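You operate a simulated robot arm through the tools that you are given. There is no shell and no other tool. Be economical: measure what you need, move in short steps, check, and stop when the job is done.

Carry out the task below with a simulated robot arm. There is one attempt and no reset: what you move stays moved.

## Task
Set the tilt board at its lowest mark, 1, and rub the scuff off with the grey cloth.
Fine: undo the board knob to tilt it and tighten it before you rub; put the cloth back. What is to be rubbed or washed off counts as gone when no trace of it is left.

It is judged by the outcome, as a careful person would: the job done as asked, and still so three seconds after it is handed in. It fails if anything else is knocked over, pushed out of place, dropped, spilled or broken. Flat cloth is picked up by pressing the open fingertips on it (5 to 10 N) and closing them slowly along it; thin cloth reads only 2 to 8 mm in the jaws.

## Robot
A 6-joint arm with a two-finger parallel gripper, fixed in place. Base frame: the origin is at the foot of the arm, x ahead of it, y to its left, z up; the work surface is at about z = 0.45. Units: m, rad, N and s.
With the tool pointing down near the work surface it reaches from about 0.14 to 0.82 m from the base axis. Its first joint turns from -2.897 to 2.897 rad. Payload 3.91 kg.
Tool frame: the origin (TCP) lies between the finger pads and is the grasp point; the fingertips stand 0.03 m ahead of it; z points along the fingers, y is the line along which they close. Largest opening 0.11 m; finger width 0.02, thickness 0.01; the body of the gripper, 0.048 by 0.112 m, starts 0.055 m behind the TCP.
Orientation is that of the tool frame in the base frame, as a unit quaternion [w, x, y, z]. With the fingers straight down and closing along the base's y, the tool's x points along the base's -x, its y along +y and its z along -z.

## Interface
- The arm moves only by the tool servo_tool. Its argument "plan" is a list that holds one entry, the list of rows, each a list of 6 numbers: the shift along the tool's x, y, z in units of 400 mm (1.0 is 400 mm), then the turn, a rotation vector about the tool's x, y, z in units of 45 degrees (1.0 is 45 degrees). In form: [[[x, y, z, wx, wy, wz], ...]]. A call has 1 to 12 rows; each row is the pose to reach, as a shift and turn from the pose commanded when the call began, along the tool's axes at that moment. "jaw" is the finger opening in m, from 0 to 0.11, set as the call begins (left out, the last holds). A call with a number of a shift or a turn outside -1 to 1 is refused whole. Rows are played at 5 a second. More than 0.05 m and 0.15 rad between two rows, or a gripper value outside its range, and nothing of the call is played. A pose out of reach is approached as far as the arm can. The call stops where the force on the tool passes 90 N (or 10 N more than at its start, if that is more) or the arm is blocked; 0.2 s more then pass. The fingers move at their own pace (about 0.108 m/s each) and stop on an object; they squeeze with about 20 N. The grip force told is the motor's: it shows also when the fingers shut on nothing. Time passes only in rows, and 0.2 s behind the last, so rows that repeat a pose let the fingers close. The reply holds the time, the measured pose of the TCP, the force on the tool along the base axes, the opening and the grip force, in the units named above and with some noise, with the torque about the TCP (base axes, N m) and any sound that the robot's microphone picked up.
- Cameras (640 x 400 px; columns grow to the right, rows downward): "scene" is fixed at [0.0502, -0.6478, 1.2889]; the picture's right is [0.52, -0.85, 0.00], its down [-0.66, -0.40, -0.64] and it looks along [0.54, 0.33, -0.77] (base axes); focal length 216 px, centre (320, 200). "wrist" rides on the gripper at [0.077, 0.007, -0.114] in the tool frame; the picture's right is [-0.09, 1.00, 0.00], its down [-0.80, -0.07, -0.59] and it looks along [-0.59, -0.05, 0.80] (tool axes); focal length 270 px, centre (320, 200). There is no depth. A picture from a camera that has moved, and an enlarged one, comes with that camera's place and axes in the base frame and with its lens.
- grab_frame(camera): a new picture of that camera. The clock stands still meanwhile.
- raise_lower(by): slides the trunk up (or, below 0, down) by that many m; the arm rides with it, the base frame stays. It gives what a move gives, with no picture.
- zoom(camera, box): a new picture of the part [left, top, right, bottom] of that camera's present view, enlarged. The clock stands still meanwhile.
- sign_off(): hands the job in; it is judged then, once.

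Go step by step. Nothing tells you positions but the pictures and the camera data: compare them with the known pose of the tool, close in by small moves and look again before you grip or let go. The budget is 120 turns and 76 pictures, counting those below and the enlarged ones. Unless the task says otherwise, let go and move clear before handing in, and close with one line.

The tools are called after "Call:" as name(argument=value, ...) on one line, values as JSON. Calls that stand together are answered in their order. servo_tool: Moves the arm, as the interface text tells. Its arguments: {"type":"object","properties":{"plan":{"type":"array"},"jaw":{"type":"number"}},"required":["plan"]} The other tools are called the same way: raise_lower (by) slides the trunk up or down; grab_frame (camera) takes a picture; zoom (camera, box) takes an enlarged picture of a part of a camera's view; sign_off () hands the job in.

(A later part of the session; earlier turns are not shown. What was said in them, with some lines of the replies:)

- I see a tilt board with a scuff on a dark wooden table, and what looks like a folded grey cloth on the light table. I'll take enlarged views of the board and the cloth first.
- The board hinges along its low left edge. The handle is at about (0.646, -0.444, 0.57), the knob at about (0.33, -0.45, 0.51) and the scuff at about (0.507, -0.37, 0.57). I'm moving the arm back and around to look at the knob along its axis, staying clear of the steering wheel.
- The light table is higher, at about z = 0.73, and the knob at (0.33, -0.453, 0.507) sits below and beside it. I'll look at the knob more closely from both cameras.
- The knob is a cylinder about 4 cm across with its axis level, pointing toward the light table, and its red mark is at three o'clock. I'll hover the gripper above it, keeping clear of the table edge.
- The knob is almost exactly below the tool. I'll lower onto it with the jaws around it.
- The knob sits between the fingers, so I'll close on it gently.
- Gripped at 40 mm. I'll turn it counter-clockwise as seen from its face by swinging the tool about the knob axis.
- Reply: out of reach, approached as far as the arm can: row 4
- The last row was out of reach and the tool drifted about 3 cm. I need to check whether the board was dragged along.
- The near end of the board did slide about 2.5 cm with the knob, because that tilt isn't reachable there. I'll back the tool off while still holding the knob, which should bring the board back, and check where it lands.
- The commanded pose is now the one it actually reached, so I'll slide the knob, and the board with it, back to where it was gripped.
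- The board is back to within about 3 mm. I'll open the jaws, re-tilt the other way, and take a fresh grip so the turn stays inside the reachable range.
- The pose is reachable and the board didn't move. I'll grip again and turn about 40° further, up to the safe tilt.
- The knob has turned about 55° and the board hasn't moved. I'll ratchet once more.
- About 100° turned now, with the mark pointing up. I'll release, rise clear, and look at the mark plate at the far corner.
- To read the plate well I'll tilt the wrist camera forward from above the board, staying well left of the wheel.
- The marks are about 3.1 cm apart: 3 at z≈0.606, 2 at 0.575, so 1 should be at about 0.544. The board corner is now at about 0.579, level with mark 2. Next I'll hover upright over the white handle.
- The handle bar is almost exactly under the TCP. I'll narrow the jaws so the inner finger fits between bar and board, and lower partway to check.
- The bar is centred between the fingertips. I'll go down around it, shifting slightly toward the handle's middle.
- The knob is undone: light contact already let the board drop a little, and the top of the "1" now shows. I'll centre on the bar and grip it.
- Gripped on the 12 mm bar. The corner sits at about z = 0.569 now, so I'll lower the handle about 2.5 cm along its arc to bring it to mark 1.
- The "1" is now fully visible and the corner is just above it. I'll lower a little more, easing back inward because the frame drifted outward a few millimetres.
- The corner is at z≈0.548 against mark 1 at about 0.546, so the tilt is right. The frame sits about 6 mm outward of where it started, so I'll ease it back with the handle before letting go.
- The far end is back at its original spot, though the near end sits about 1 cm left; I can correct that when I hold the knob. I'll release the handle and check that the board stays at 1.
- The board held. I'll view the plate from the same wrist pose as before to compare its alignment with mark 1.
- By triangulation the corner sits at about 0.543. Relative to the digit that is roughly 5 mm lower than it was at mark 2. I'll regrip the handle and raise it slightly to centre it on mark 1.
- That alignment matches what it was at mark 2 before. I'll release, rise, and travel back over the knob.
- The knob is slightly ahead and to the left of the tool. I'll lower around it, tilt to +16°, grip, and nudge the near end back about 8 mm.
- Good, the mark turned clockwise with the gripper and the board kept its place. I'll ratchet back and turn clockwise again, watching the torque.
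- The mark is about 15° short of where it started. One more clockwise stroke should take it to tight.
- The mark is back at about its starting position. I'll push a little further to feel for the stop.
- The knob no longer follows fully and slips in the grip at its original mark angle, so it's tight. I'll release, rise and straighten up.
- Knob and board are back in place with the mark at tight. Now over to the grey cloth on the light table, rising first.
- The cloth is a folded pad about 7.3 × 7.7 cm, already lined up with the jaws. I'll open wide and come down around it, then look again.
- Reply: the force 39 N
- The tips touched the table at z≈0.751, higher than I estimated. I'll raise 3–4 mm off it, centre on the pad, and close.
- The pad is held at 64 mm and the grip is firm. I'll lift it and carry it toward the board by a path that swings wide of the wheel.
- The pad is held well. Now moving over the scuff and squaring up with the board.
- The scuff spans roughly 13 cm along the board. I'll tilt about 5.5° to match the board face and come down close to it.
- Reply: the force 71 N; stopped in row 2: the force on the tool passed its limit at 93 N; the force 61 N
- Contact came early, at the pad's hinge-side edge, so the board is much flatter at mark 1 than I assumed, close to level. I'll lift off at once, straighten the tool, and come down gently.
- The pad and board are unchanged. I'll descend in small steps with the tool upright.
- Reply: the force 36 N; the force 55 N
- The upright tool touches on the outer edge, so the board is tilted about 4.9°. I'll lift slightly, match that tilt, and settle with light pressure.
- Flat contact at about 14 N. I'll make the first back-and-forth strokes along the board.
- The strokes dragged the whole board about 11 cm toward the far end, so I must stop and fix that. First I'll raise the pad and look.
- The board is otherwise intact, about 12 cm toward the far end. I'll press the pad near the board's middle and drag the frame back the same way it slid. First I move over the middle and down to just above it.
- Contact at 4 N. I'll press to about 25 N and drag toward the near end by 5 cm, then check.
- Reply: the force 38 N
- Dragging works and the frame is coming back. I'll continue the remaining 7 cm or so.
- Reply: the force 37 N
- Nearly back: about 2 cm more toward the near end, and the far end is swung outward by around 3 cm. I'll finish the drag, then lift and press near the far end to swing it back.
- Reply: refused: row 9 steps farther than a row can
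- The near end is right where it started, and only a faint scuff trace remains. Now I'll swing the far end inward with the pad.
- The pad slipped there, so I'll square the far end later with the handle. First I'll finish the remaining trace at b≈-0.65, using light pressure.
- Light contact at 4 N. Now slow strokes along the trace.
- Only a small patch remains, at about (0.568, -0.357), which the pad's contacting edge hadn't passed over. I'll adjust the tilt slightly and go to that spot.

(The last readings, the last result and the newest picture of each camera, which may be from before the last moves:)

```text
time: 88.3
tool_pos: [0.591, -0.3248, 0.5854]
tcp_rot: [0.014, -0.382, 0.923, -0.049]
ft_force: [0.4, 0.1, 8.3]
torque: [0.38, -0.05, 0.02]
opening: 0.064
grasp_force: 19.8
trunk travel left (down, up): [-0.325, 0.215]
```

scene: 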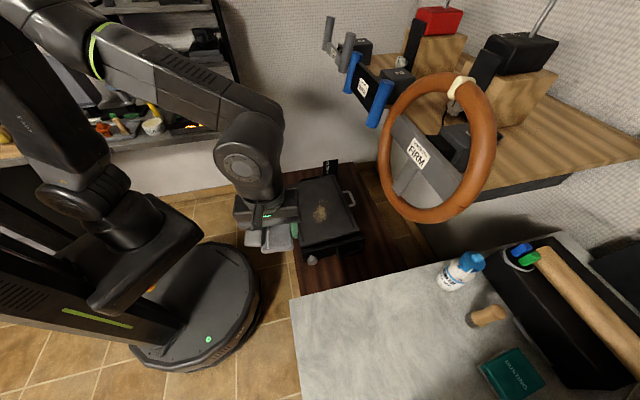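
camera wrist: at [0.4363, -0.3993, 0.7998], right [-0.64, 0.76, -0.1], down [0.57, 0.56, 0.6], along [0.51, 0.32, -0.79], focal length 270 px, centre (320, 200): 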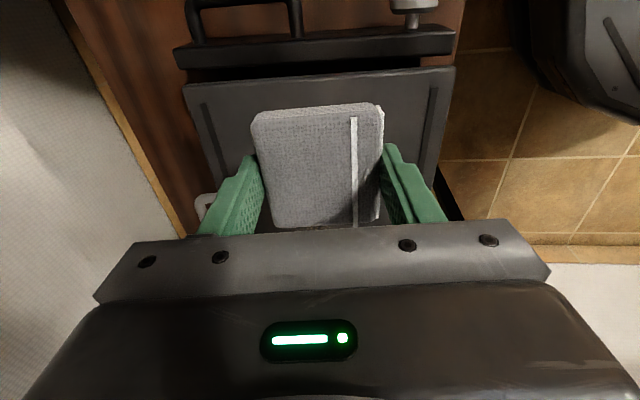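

Call:
servo_tool(plan=[[[0, 0, 0, -0.008, -0.008, 0], [0.05, 0, 0, -0.008, -0.008, 0], [0.1, 0, 0, -0.008, -0.008, 0], [0.15, 0, 0, -0.008, -0.008, 0], [0.2, 0, 0, -0.008, -0.008, 0], [0.2, -0.03, 0, -0.008, -0.008, 0], [0.15, -0.03, 0, -0.008, -0.008, 0], [0.1, -0.03, 0, -0.008, -0.008, 0], [0.05, -0.03, 0, -0.008, -0.008, 0], [0.1, -0.03, 0, -0.008, -0.008, 0], [0.15, -0.03, 0, -0.008, -0.008, 0], [0.2, -0.03, 0, -0.008, -0.008, 0]]])

Call:
servo_tool(plan=[[[0, 0, -0.05, 0, 0, 0], [-0.05, 0.08, -0.1, 0, 0, 0], [-0.12, 0.16, -0.12, 0, 0, 0], [-0.2, 0.24, -0.14, 0, 0, 0], [-0.28, 0.32, -0.16, 0, 0, 0]]])

Call:
zoom(camera="scene", box=[270, 150, 390, 280])

```text
time: 90.9
tool_pos: [0.54, -0.3915, 0.5863]
tcp_rot: [0.016, -0.383, 0.923, -0.043]
ft_force: [0.1, 2.6, 8.1]
torque: [-0.06, -0.35, 0.08]
opening: 0.0639
grasp_force: 20.1
trunk travel left (down, up): [-0.325, 0.215]
```

```text
time: 92.1
tool_pos: [0.526, -0.215, 0.6373]
tcp_rot: [0.016, -0.382, 0.923, -0.043]
ft_force: [-0.6, 0.6, -0.2]
torque: [0.04, 0.01, 0.01]
opening: 0.0638
grasp_force: 19.7
trunk travel left (down, up): [-0.325, 0.215]
```

```text
3.08 times, centred on (330, 215) of scene
camera zoom: at [0.0502, -0.6478, 1.2889], right [0.52, -0.85, 0.0], down [-0.66, -0.4, -0.64], along [0.54, 0.33, -0.77], focal length 664 px, centre (289, 154)
```

zoom: 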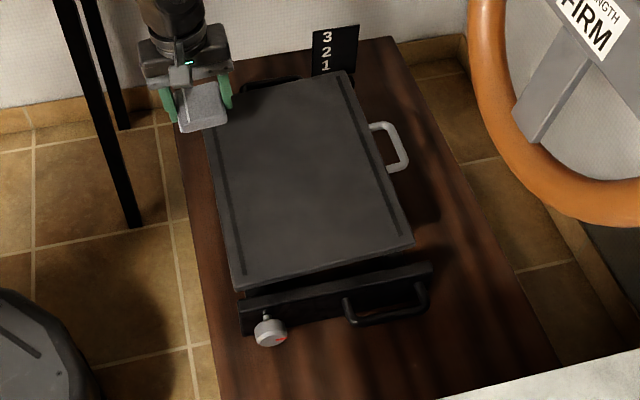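

The board looks clean. I'll check closely.

Call:
zoom(camera="scene", box=[305, 180, 350, 235])

```text
7.27 times, centred on (328, 208) of scene
camera zoom: at [0.0502, -0.6478, 1.2889], right [0.52, -0.85, 0.0], down [-0.66, -0.4, -0.64], along [0.54, 0.33, -0.77], focal length 1569 px, centre (266, 146)
```

zoom: 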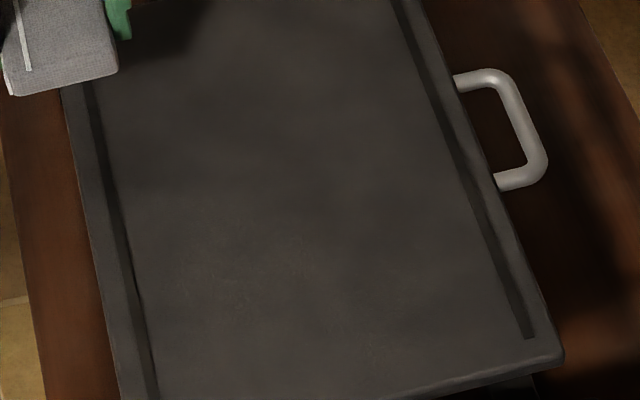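

There may still be a very faint tint around (0.50, -0.37). To be safe I'll add light one-way passes toward the near end, lifting on the return so the frame isn't dragged away.

Call:
servo_tool(plan=[[[0.075, -0.1, 0.05, 0, 0, 0], [0.075, -0.2, 0.1, 0, 0, 0], [0.075, -0.2, 0.158, 0, 0, 0], [0.15, -0.2, 0.16, 0, 0, 0], [0.225, -0.2, 0.16, 0, 0, 0], [0.3, -0.2, 0.16, 0, 0, 0], [0.375, -0.2, 0.16, 0, 0, 0], [0.44, -0.2, 0.16, 0, 0, 0]]])

Call:
servo_tool(plan=[[[0, 0, -0.03, 0, 0, 0], [-0.12, -0.02, -0.03, 0, 0, 0], [-0.24, -0.04, -0.03, 0, 0, 0], [-0.36, -0.07, -0.03, 0, 0, 0], [-0.36, -0.07, -0.001, 0, 0, 0], [-0.28, -0.07, 0, 0, 0, 0], [-0.2, -0.07, 0, 0, 0, 0], [-0.12, -0.07, 0, 0, 0, 0], [-0.05, -0.07, 0, 0, 0, 0], [0.0, -0.07, 0, 0, 0, 0]]])

Call:
servo_tool(plan=[[[0, 0, -0.03, 0, 0, 0], [-0.12, -0.02, -0.03, 0, 0, 0], [-0.24, -0.04, -0.03, 0, 0, 0], [-0.36, -0.06, -0.03, 0, 0, 0], [-0.36, -0.06, -0.001, 0, 0, 0], [-0.28, -0.06, 0, 0, 0, 0], [-0.2, -0.06, 0, 0, 0, 0], [-0.12, -0.06, 0, 0, 0, 0], [-0.05, -0.06, 0, 0, 0, 0], [0.0, -0.06, 0, 0, 0, 0]]])

```text
refused: row 1 steps farther than a row can; nothing moved
```

```text
time: 94.3
tool_pos: [0.5446, -0.2339, 0.6413]
tcp_rot: [0.016, -0.383, 0.923, -0.043]
ft_force: [-0.7, -0.1, -1.1]
torque: [-0.02, 0.03, 0.0]
opening: 0.064
grasp_force: 19.9
trunk travel left (down, up): [-0.325, 0.215]
```

```text
time: 96.5
tool_pos: [0.5632, -0.251, 0.6442]
tcp_rot: [0.016, -0.383, 0.923, -0.044]
ft_force: [0.4, 0.5, 0.2]
torque: [-0.01, 0.03, 0.0]
opening: 0.0641
grasp_force: 20.1
trunk travel left (down, up): [-0.325, 0.215]
```

The first call was refused, so those passes ran harmlessly in the air above the board. I'll redo it with smaller steps, one call at a time.

Call:
servo_tool(plan=[[[0.04, -0.04, 0.05, 0, 0, 0], [0.075, -0.07, 0.1, 0, 0, 0], [0.075, -0.07, 0.158, 0, 0, 0], [0.15, -0.07, 0.16, 0, 0, 0], [0.225, -0.07, 0.16, 0, 0, 0], [0.3, -0.07, 0.16, 0, 0, 0], [0.375, -0.07, 0.16, 0, 0, 0], [0.44, -0.07, 0.16, 0, 0, 0]]])

```text
time: 98.3
tool_pos: [0.4627, -0.4039, 0.5871]
tcp_rot: [0.015, -0.384, 0.922, -0.044]
ft_force: [-0.3, 0.2, 0.4]
torque: [0.03, -0.03, 0.0]
opening: 0.0639
grasp_force: 19.9
trunk travel left (down, up): [-0.325, 0.215]
```

No contact yet at z = 0.587, so I'll come down until it just touches and stroke from here.

Call:
servo_tool(plan=[[[0, 0, 0.005, 0, 0, 0], [0, 0, 0.005, 0, 0, 0]]])

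```text
time: 98.9
tool_pos: [0.463, -0.4025, 0.5831]
tcp_rot: [0.016, -0.383, 0.922, -0.044]
ft_force: [0.4, -0.2, -1.6]
torque: [0.0, 0.04, -0.01]
opening: 0.0641
grasp_force: 20.4
trunk travel left (down, up): [-0.325, 0.215]
```

Call:
servo_tool(plan=[[[0, 0, 0.004, 0, 0, 0], [0, 0, 0.004, 0, 0, 0]]])

```text
time: 99.5
tool_pos: [0.4637, -0.4034, 0.5818]
tcp_rot: [0.015, -0.383, 0.923, -0.044]
ft_force: [-3.8, 0.6, 9.7]
torque: [0.02, -0.04, 0.01]
opening: 0.064
grasp_force: 20.6
trunk travel left (down, up): [-0.325, 0.215]
```

Flat contact at 10 N with no torque. I'll make one stroke out and back along this lane.

Call:
servo_tool(plan=[[[-0.06, 0, -0.001, 0, 0, 0], [-0.12, 0, -0.0015, 0, 0, 0], [-0.18, 0, -0.002, 0, 0, 0], [-0.24, 0, -0.0025, 0, 0, 0], [-0.3, 0, -0.003, 0, 0, 0], [-0.24, -0.02, -0.002, 0, 0, 0], [-0.18, -0.02, -0.001, 0, 0, 0], [-0.12, -0.02, -0.001, 0, 0, 0], [-0.06, -0.02, 0, 0, 0, 0], [0, -0.02, 0, 0, 0, 0]]])

Call:
servo_tool(plan=[[[0, -0.06, 0, 0, 0, 0], [-0.06, -0.06, -0.001, 0, 0, 0], [-0.12, -0.06, -0.0015, 0, 0, 0], [-0.18, -0.06, -0.002, 0, 0, 0], [-0.24, -0.06, -0.0025, 0, 0, 0], [-0.3, -0.06, -0.003, 0, 0, 0], [-0.24, -0.06, -0.002, 0, 0, 0], [-0.18, -0.06, -0.001, 0, 0, 0], [-0.12, -0.06, -0.001, 0, 0, 0], [-0.06, -0.06, 0, 0, 0, 0], [0, -0.06, 0, 0, 0, 0]]])

Call:
zoom(camera="scene", box=[270, 150, 390, 280])

```text
time: 101.7
tool_pos: [0.4701, -0.4078, 0.5817]
tcp_rot: [0.015, -0.383, 0.922, -0.045]
ft_force: [1.6, 2.0, 17.2]
torque: [0.37, -0.07, -0.22]
opening: 0.0641
grasp_force: 20.4
trunk travel left (down, up): [-0.325, 0.215]
```

```text
time: 104.1
tool_pos: [0.4865, -0.4237, 0.5845]
tcp_rot: [0.016, -0.383, 0.923, -0.046]
ft_force: [10.5, 8.0, 35.6]
torque: [1.39, 0.19, -0.56]
opening: 0.0642
grasp_force: 20.8
trunk travel left (down, up): [-0.325, 0.215]
```

```text
3.08 times, centred on (330, 215) of scene
camera zoom: at [0.0502, -0.6478, 1.2889], right [0.52, -0.85, 0.0], down [-0.66, -0.4, -0.64], along [0.54, 0.33, -0.77], focal length 664 px, centre (289, 154)
```

zoom: 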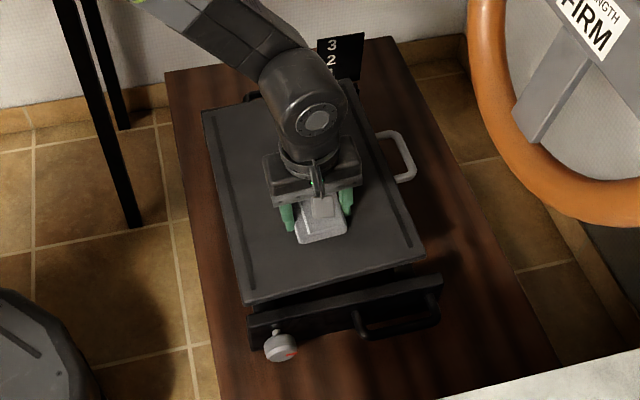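

The whole board is now offset outward by about 2 cm, which I'll correct with the handle. I'll lift off and check the surface.

Call:
servo_tool(plan=[[[0, 0, -0.05, 0, 0, 0], [0, 0.08, -0.1, 0, 0, 0], [0, 0.16, -0.16, 0, 0, 0], [0, 0.24, -0.22, 0, 0, 0], [0, 0.32, -0.28, 0, 0, 0], [0, 0.4, -0.34, 0, 0, 0], [0, 0.46, -0.4, 0, 0, 0]]])

Call:
zoom(camera="scene", box=[305, 180, 355, 240])

```text
time: 105.7
tool_pos: [0.3448, -0.2825, 0.728]
tcp_rot: [0.016, -0.383, 0.923, -0.045]
ft_force: [0.5, -0.3, -1.0]
torque: [0.0, 0.01, -0.01]
opening: 0.0639
grasp_force: 20.4
trunk travel left (down, up): [-0.325, 0.215]
```

```text
6.67 times, centred on (330, 210) of scene
camera zoom: at [0.0502, -0.6478, 1.2889], right [0.52, -0.85, 0.0], down [-0.66, -0.4, -0.64], along [0.54, 0.33, -0.77], focal length 1438 px, centre (253, 133)
```

zoom: 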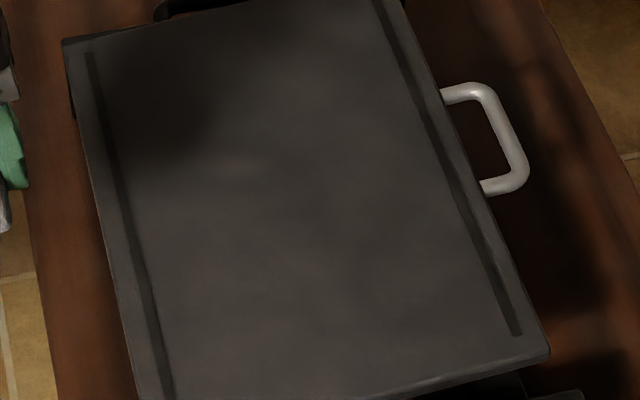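

No trace is left on the board. Next I return the cloth: level the tool and rise first.

Call:
servo_tool(plan=[[[0, 0, -0.1, -0.04, 0, 0], [0, 0, -0.2, -0.08, 0, 0], [0, 0, -0.3, -0.122, 0, 0], [0, 0, -0.4, -0.122, 0, 0], [0, 0, -0.44, -0.122, 0, 0]]])

```text
time: 106.9
tool_pos: [0.3345, -0.2719, 0.8982]
tcp_rot: [-0.003, -0.384, 0.923, 0.001]
ft_force: [1.4, 0.5, -0.4]
torque: [0.01, 0.02, -0.03]
opening: 0.0636
grasp_force: 19.9
trunk travel left (down, up): [-0.325, 0.215]
```

Call:
servo_tool(plan=[[[0.105, -0.03, 0, 0, 0, 0], [0.21, -0.06, 0, 0, 0, 0], [0.315, -0.09, 0, 0, 0, 0], [0.42, -0.12, 0, 0, 0, 0], [0.525, -0.15, 0, 0, 0, 0], [0.63, -0.18, 0, 0, 0, 0.05], [0.735, -0.21, 0, 0, 0, 0.1], [0.84, -0.24, 0, 0, 0, 0.137], [0.945, -0.27, 0, 0, 0, 0.137]]])

```text
time: 108.9
tool_pos: [0.1447, -0.6188, 0.8995]
tcp_rot: [-0.003, -0.332, 0.943, 0.001]
ft_force: [0.3, 0.3, -0.8]
torque: [-0.03, -0.01, 0.02]
opening: 0.064
grasp_force: 20.1
trunk travel left (down, up): [-0.325, 0.215]
```

Call:
servo_tool(plan=[[[0.098, -0.033, 0, 0, 0.008, 0], [0.098, -0.033, 0.1, 0, 0.008, 0], [0.098, -0.033, 0.2, 0, 0.008, 0], [0.098, -0.033, 0.26, 0, 0.008, 0], [0.098, -0.033, 0.28, 0, 0.008, 0], [0.098, -0.033, 0.28, 0, 0.008, 0]]])

Call:
servo_tool(plan=[[[0, 0, 0.005, 0, 0, 0], [0, 0, 0.005, 0, 0, 0]]])

```text
time: 110.3
tool_pos: [0.123, -0.6519, 0.7888]
tcp_rot: [-0.005, -0.332, 0.943, 0.001]
ft_force: [-0.2, -0.8, -1.2]
torque: [0.01, 0.03, 0.02]
opening: 0.0641
grasp_force: 20.1
trunk travel left (down, up): [-0.325, 0.215]
```

```text
time: 110.9
tool_pos: [0.1219, -0.6535, 0.7869]
tcp_rot: [-0.006, -0.333, 0.943, 0.001]
ft_force: [0.3, 0.0, -0.4]
torque: [-0.01, 0.0, 0.02]
opening: 0.0639
grasp_force: 20.0
trunk travel left (down, up): [-0.325, 0.215]
```

Call:
servo_tool(plan=[[[0, 0, 0.004, 0, -0.014, 0], [0, 0, 0.006, 0, -0.014, 0], [0, 0, 0.006, 0, -0.014, 0]]])

```text
time: 111.7
tool_pos: [0.1208, -0.6524, 0.7833]
tcp_rot: [-0.001, -0.333, 0.943, 0.001]
ft_force: [0.2, 0.7, 0.2]
torque: [-0.03, 0.01, -0.02]
opening: 0.0639
grasp_force: 20.2
trunk travel left (down, up): [-0.325, 0.215]
```

Call:
servo_tool(plan=[[[0, 0, 0.003, 0, 0, 0], [0, 0, 0.003, 0, 0, 0]]])

```text
time: 112.3
tool_pos: [0.1205, -0.6519, 0.7837]
tcp_rot: [-0.001, -0.333, 0.943, 0.002]
ft_force: [-0.2, 0.4, -0.1]
torque: [-0.01, 0.01, 0.02]
opening: 0.0643
grasp_force: 19.3
trunk travel left (down, up): [-0.325, 0.215]
```

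The pad is within a millimetre or so of the table. I'll open slowly and rise.

Call:
servo_tool(plan=[[[0, 0, 0, 0, 0, 0], [0, 0, 0, 0, 0, 0]]], jaw=0.075)

Call:
servo_tool(plan=[[[0, 0, 0, 0, 0, 0], [0, 0, -0.05, 0, 0, 0], [0, 0, -0.15, 0, 0, 0], [0, 0, -0.25, 0, 0, 0], [0, 0, -0.3, 0, 0, 0], [-0.09, 0.03, -0.3, 0, 0, 0], [-0.18, 0.06, -0.3, 0, 0, 0], [-0.27, 0.09, -0.3, 0, 0, 0], [-0.36, 0.12, -0.3, 0, 0, 0], [-0.45, 0.16, -0.3, 0, 0, 0]]], jaw=0.1)

Call:
grab_frame(camera="scene")

```text
time: 112.9
tool_pos: [0.1207, -0.6534, 0.7847]
tcp_rot: [0.0, -0.333, 0.943, 0.002]
ft_force: [-0.5, 0.1, 0.0]
torque: [0.0, 0.04, 0.01]
opening: 0.0753
grasp_force: 0.0
trunk travel left (down, up): [-0.325, 0.215]
```

```text
time: 115.1
tool_pos: [0.2205, -0.4846, 0.904]
tcp_rot: [0.0, -0.333, 0.943, 0.0]
ft_force: [0.0, 0.0, -0.3]
torque: [0.01, -0.03, 0.0]
opening: 0.0999
grasp_force: 0.0
trunk travel left (down, up): [-0.325, 0.215]
```

```text
7 pictures are left
```

scene: 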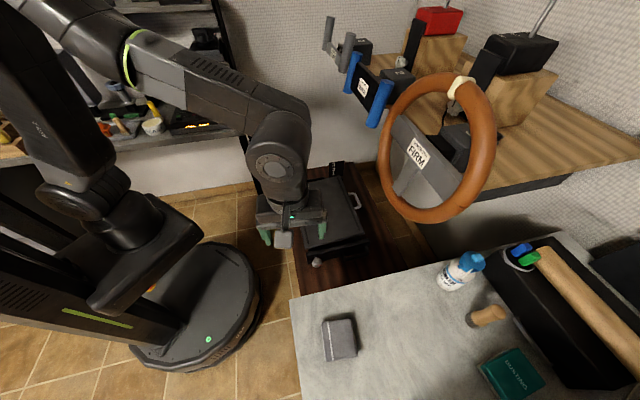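

The cloth is back in its spot. The board still sits about 2 cm outward of where it began, so I'll pull it back by its handle, going around the wheel side safely.

Call:
servo_tool(plan=[[[-0.1, -0.02, 0.04, 0, 0, -0.02], [-0.2, -0.04, 0.08, 0, 0, -0.05], [-0.3, -0.06, 0.12, 0, 0, -0.08], [-0.4, -0.08, 0.16, 0, 0, -0.1], [-0.5, -0.1, 0.2, 0, 0, -0.12], [-0.6, -0.119, 0.23, 0, 0, -0.137], [-0.642, -0.119, 0.25, 0, 0, -0.137]]], jaw=0.03)

```text
time: 116.7
tool_pos: [0.4531, -0.3649, 0.8031]
tcp_rot: [0.0, -0.382, 0.924, 0.001]
ft_force: [-0.3, 0.0, 0.0]
torque: [0.01, 0.01, 0.01]
opening: 0.0302
grasp_force: 0.0
trunk travel left (down, up): [-0.325, 0.215]
```

Call:
servo_tool(plan=[[[-0.03, -0.087, 0.06, 0, 0, 0], [-0.06, -0.174, 0.12, 0, 0, 0], [-0.09, -0.26, 0.18, 0, 0, 0], [-0.12, -0.347, 0.24, 0, 0, 0], [-0.15, -0.433, 0.3, 0, 0, 0], [-0.184, -0.52, 0.3575, 0, 0, 0]]])

Call:
grab_frame(camera="wrist")

```text
time: 118.1
tool_pos: [0.6484, -0.4591, 0.6607]
tcp_rot: [0.0, -0.383, 0.924, 0.001]
ft_force: [0.4, 0.1, 0.7]
torque: [-0.01, 0.01, -0.02]
opening: 0.03
grasp_force: 0.2
trunk travel left (down, up): [-0.325, 0.215]
```

```text
6 pictures are left
camera wrist: at [0.5896, -0.5084, 0.7761], right [-0.64, 0.77, 0.0], down [0.62, 0.52, 0.59], along [0.45, 0.38, -0.8], focal length 270 px, centre (320, 200)
```

wrist: 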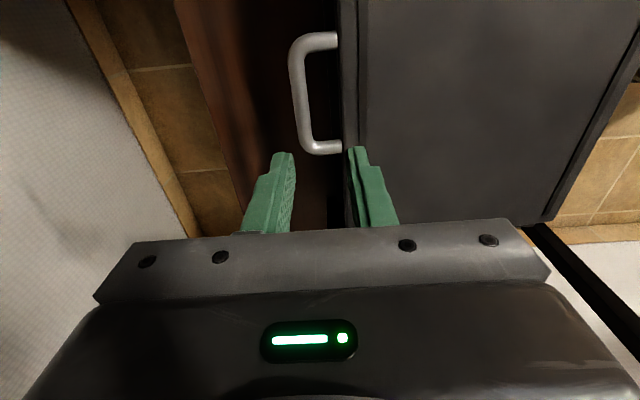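

The bar is about 12 mm outward of the tool. I'll shift, go down around it, and close.

Call:
servo_tool(plan=[[[0.008, -0.031, 0.02, 0, 0, 0], [0.008, -0.031, 0.12, 0, 0, 0], [0.008, -0.031, 0.2, 0, 0, 0], [0.008, -0.031, 0.238, 0, 0, 0]]])

Call:
servo_tool(plan=[[[0, 0, 0, 0, 0, 0], [0, 0, 0, 0, 0, 0], [0, 0, 0, 0, 0, 0]]], jaw=0.0)

```text
time: 119.1
tool_pos: [0.6579, -0.4695, 0.5634]
tcp_rot: [0.0, -0.384, 0.923, 0.001]
ft_force: [0.6, 0.4, -0.3]
torque: [-0.01, -0.01, 0.02]
opening: 0.0302
grasp_force: 0.0
trunk travel left (down, up): [-0.325, 0.215]
```

```text
time: 119.9
tool_pos: [0.6571, -0.4691, 0.5644]
tcp_rot: [-0.001, -0.383, 0.924, 0.002]
ft_force: [-4.1, 2.3, -0.7]
torque: [0.39, -0.48, -0.38]
opening: 0.012
grasp_force: 19.5
trunk travel left (down, up): [-0.325, 0.215]
```

Gripped cleanly. Now I'll slide the frame inward 2.4 cm with a slight turn to square it.

Call:
servo_tool(plan=[[[0, 0.01, 0, 0, 0, -0.01], [0, 0.02, 0, 0, 0, -0.02], [0, 0.03, 0, 0, 0, -0.03], [0, 0.04, 0, 0, 0, -0.04], [0, 0.05, 0, 0, 0, -0.045], [0, 0.058, 0, 0, 0, -0.045], [0, 0.058, 0, 0, 0, -0.045]]])

Call:
zoom(camera="scene", box=[270, 150, 390, 280])

```text
time: 121.5
tool_pos: [0.6399, -0.4531, 0.5646]
tcp_rot: [-0.001, -0.4, 0.917, 0.001]
ft_force: [2.5, -0.7, 0.1]
torque: [-0.04, 0.02, -0.23]
opening: 0.0119
grasp_force: 19.6
trunk travel left (down, up): [-0.325, 0.215]
```

```text
3.08 times, centred on (330, 215) of scene
camera zoom: at [0.0502, -0.6478, 1.2889], right [0.52, -0.85, 0.0], down [-0.66, -0.4, -0.64], along [0.54, 0.33, -0.77], focal length 664 px, centre (289, 154)
```

zoom: 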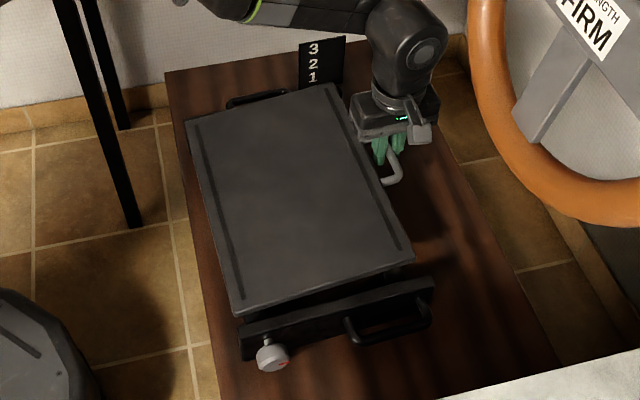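

Lateral position and angle match now; it's just about 1.2 cm too far toward the near end. One small push along the board.

Call:
servo_tool(plan=[[[-0.01, 0, 0, 0, 0, 0], [-0.02, 0, 0, 0, 0, 0], [-0.032, 0, 0, 0, 0, 0], [-0.032, 0, 0, 0, 0, 0]]])

Call:
servo_tool(plan=[[[0, 0, 0, 0, 0, 0], [0, 0, 0, 0, 0, 0], [0, 0, -0.08, 0, 0, 0], [0, 0, -0.18, 0, 0, 0], [0, 0, -0.28, 0, 0, 0], [0, 0, -0.38, 0, 0, 0], [0.0, 0.1, -0.42, 0, 0, 0], [0.0, 0.2, -0.46, 0, 0, 0], [0.0, 0.3, -0.5, 0, 0, 0], [0.0, 0.4, -0.54, 0, 0, 0], [0.0, 0.5, -0.58, 0, 0, 0], [0.0, 0.6, -0.62, 0, 0, 0]]], jaw=0.028)

Call:
zoom(camera="scene", box=[270, 150, 390, 280])

```text
time: 122.5
tool_pos: [0.6495, -0.4437, 0.566]
tcp_rot: [0.0, -0.4, 0.917, 0.002]
ft_force: [-2.6, -2.4, 0.0]
torque: [-0.09, 0.08, 0.42]
opening: 0.0122
grasp_force: 19.8
trunk travel left (down, up): [-0.325, 0.215]
```

```text
time: 125.1
tool_pos: [0.4762, -0.2811, 0.8158]
tcp_rot: [0.0, -0.399, 0.917, 0.001]
ft_force: [-0.1, -0.8, -0.6]
torque: [-0.01, 0.01, 0.0]
opening: 0.0279
grasp_force: 0.0
trunk travel left (down, up): [-0.325, 0.215]
```

```text
3.08 times, centred on (330, 215) of scene
camera zoom: at [0.0502, -0.6478, 1.2889], right [0.52, -0.85, 0.0], down [-0.66, -0.4, -0.64], along [0.54, 0.33, -0.77], focal length 664 px, centre (289, 154)
```

zoom: 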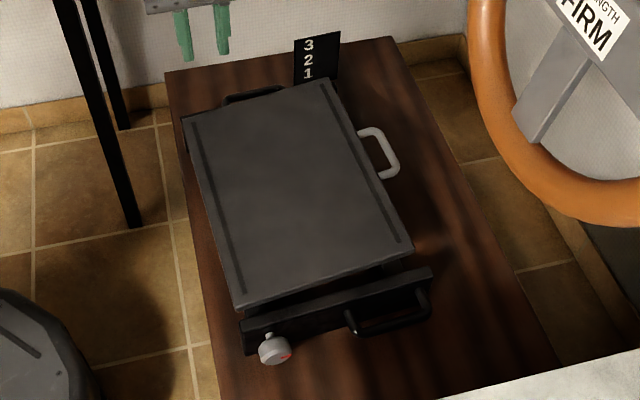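

The board is back within about 8 mm, clean, with the knob mark at tight. A last close look at the tilt mark and surface.

Call:
zoom(camera="scene", box=[310, 150, 360, 185])

Call:
zoom(camera="scene", box=[305, 180, 355, 240])

```text
11.43 times, centred on (335, 168) of scene
camera zoom: at [0.0502, -0.6478, 1.2889], right [0.52, -0.85, 0.0], down [-0.66, -0.4, -0.64], along [0.54, 0.33, -0.77], focal length 2465 px, centre (149, 571)
```

zoom: 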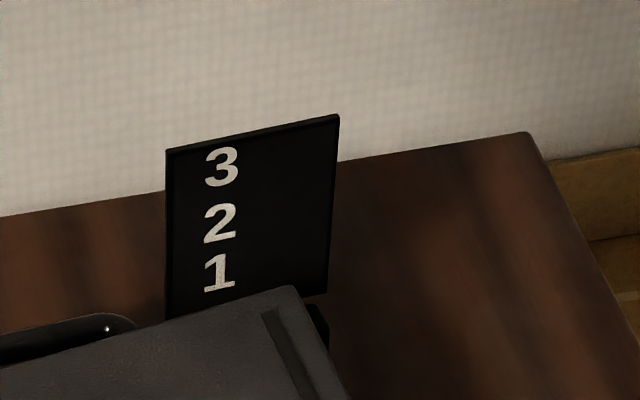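

```text
6.67 times, centred on (330, 210) of scene
camera zoom: at [0.0502, -0.6478, 1.2889], right [0.52, -0.85, 0.0], down [-0.66, -0.4, -0.64], along [0.54, 0.33, -0.77], focal length 1438 px, centre (253, 133)
```

zoom: 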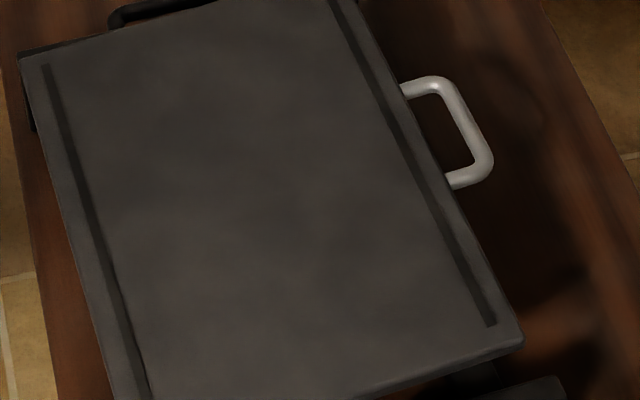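

The board still lines up with mark 1, no trace of the scuff is left, the cloth is back and the arm is clear. I'm handing in.

Call:
sign_off()

```text
The job is handed in.
```

The board is set at mark 1 with its knob tightened before rubbing, the scuff is rubbed off with no visible trace, and the grey cloth is back in its place. The board frame slid while I was rubbing; I moved it back to within about 1 cm of where it started.
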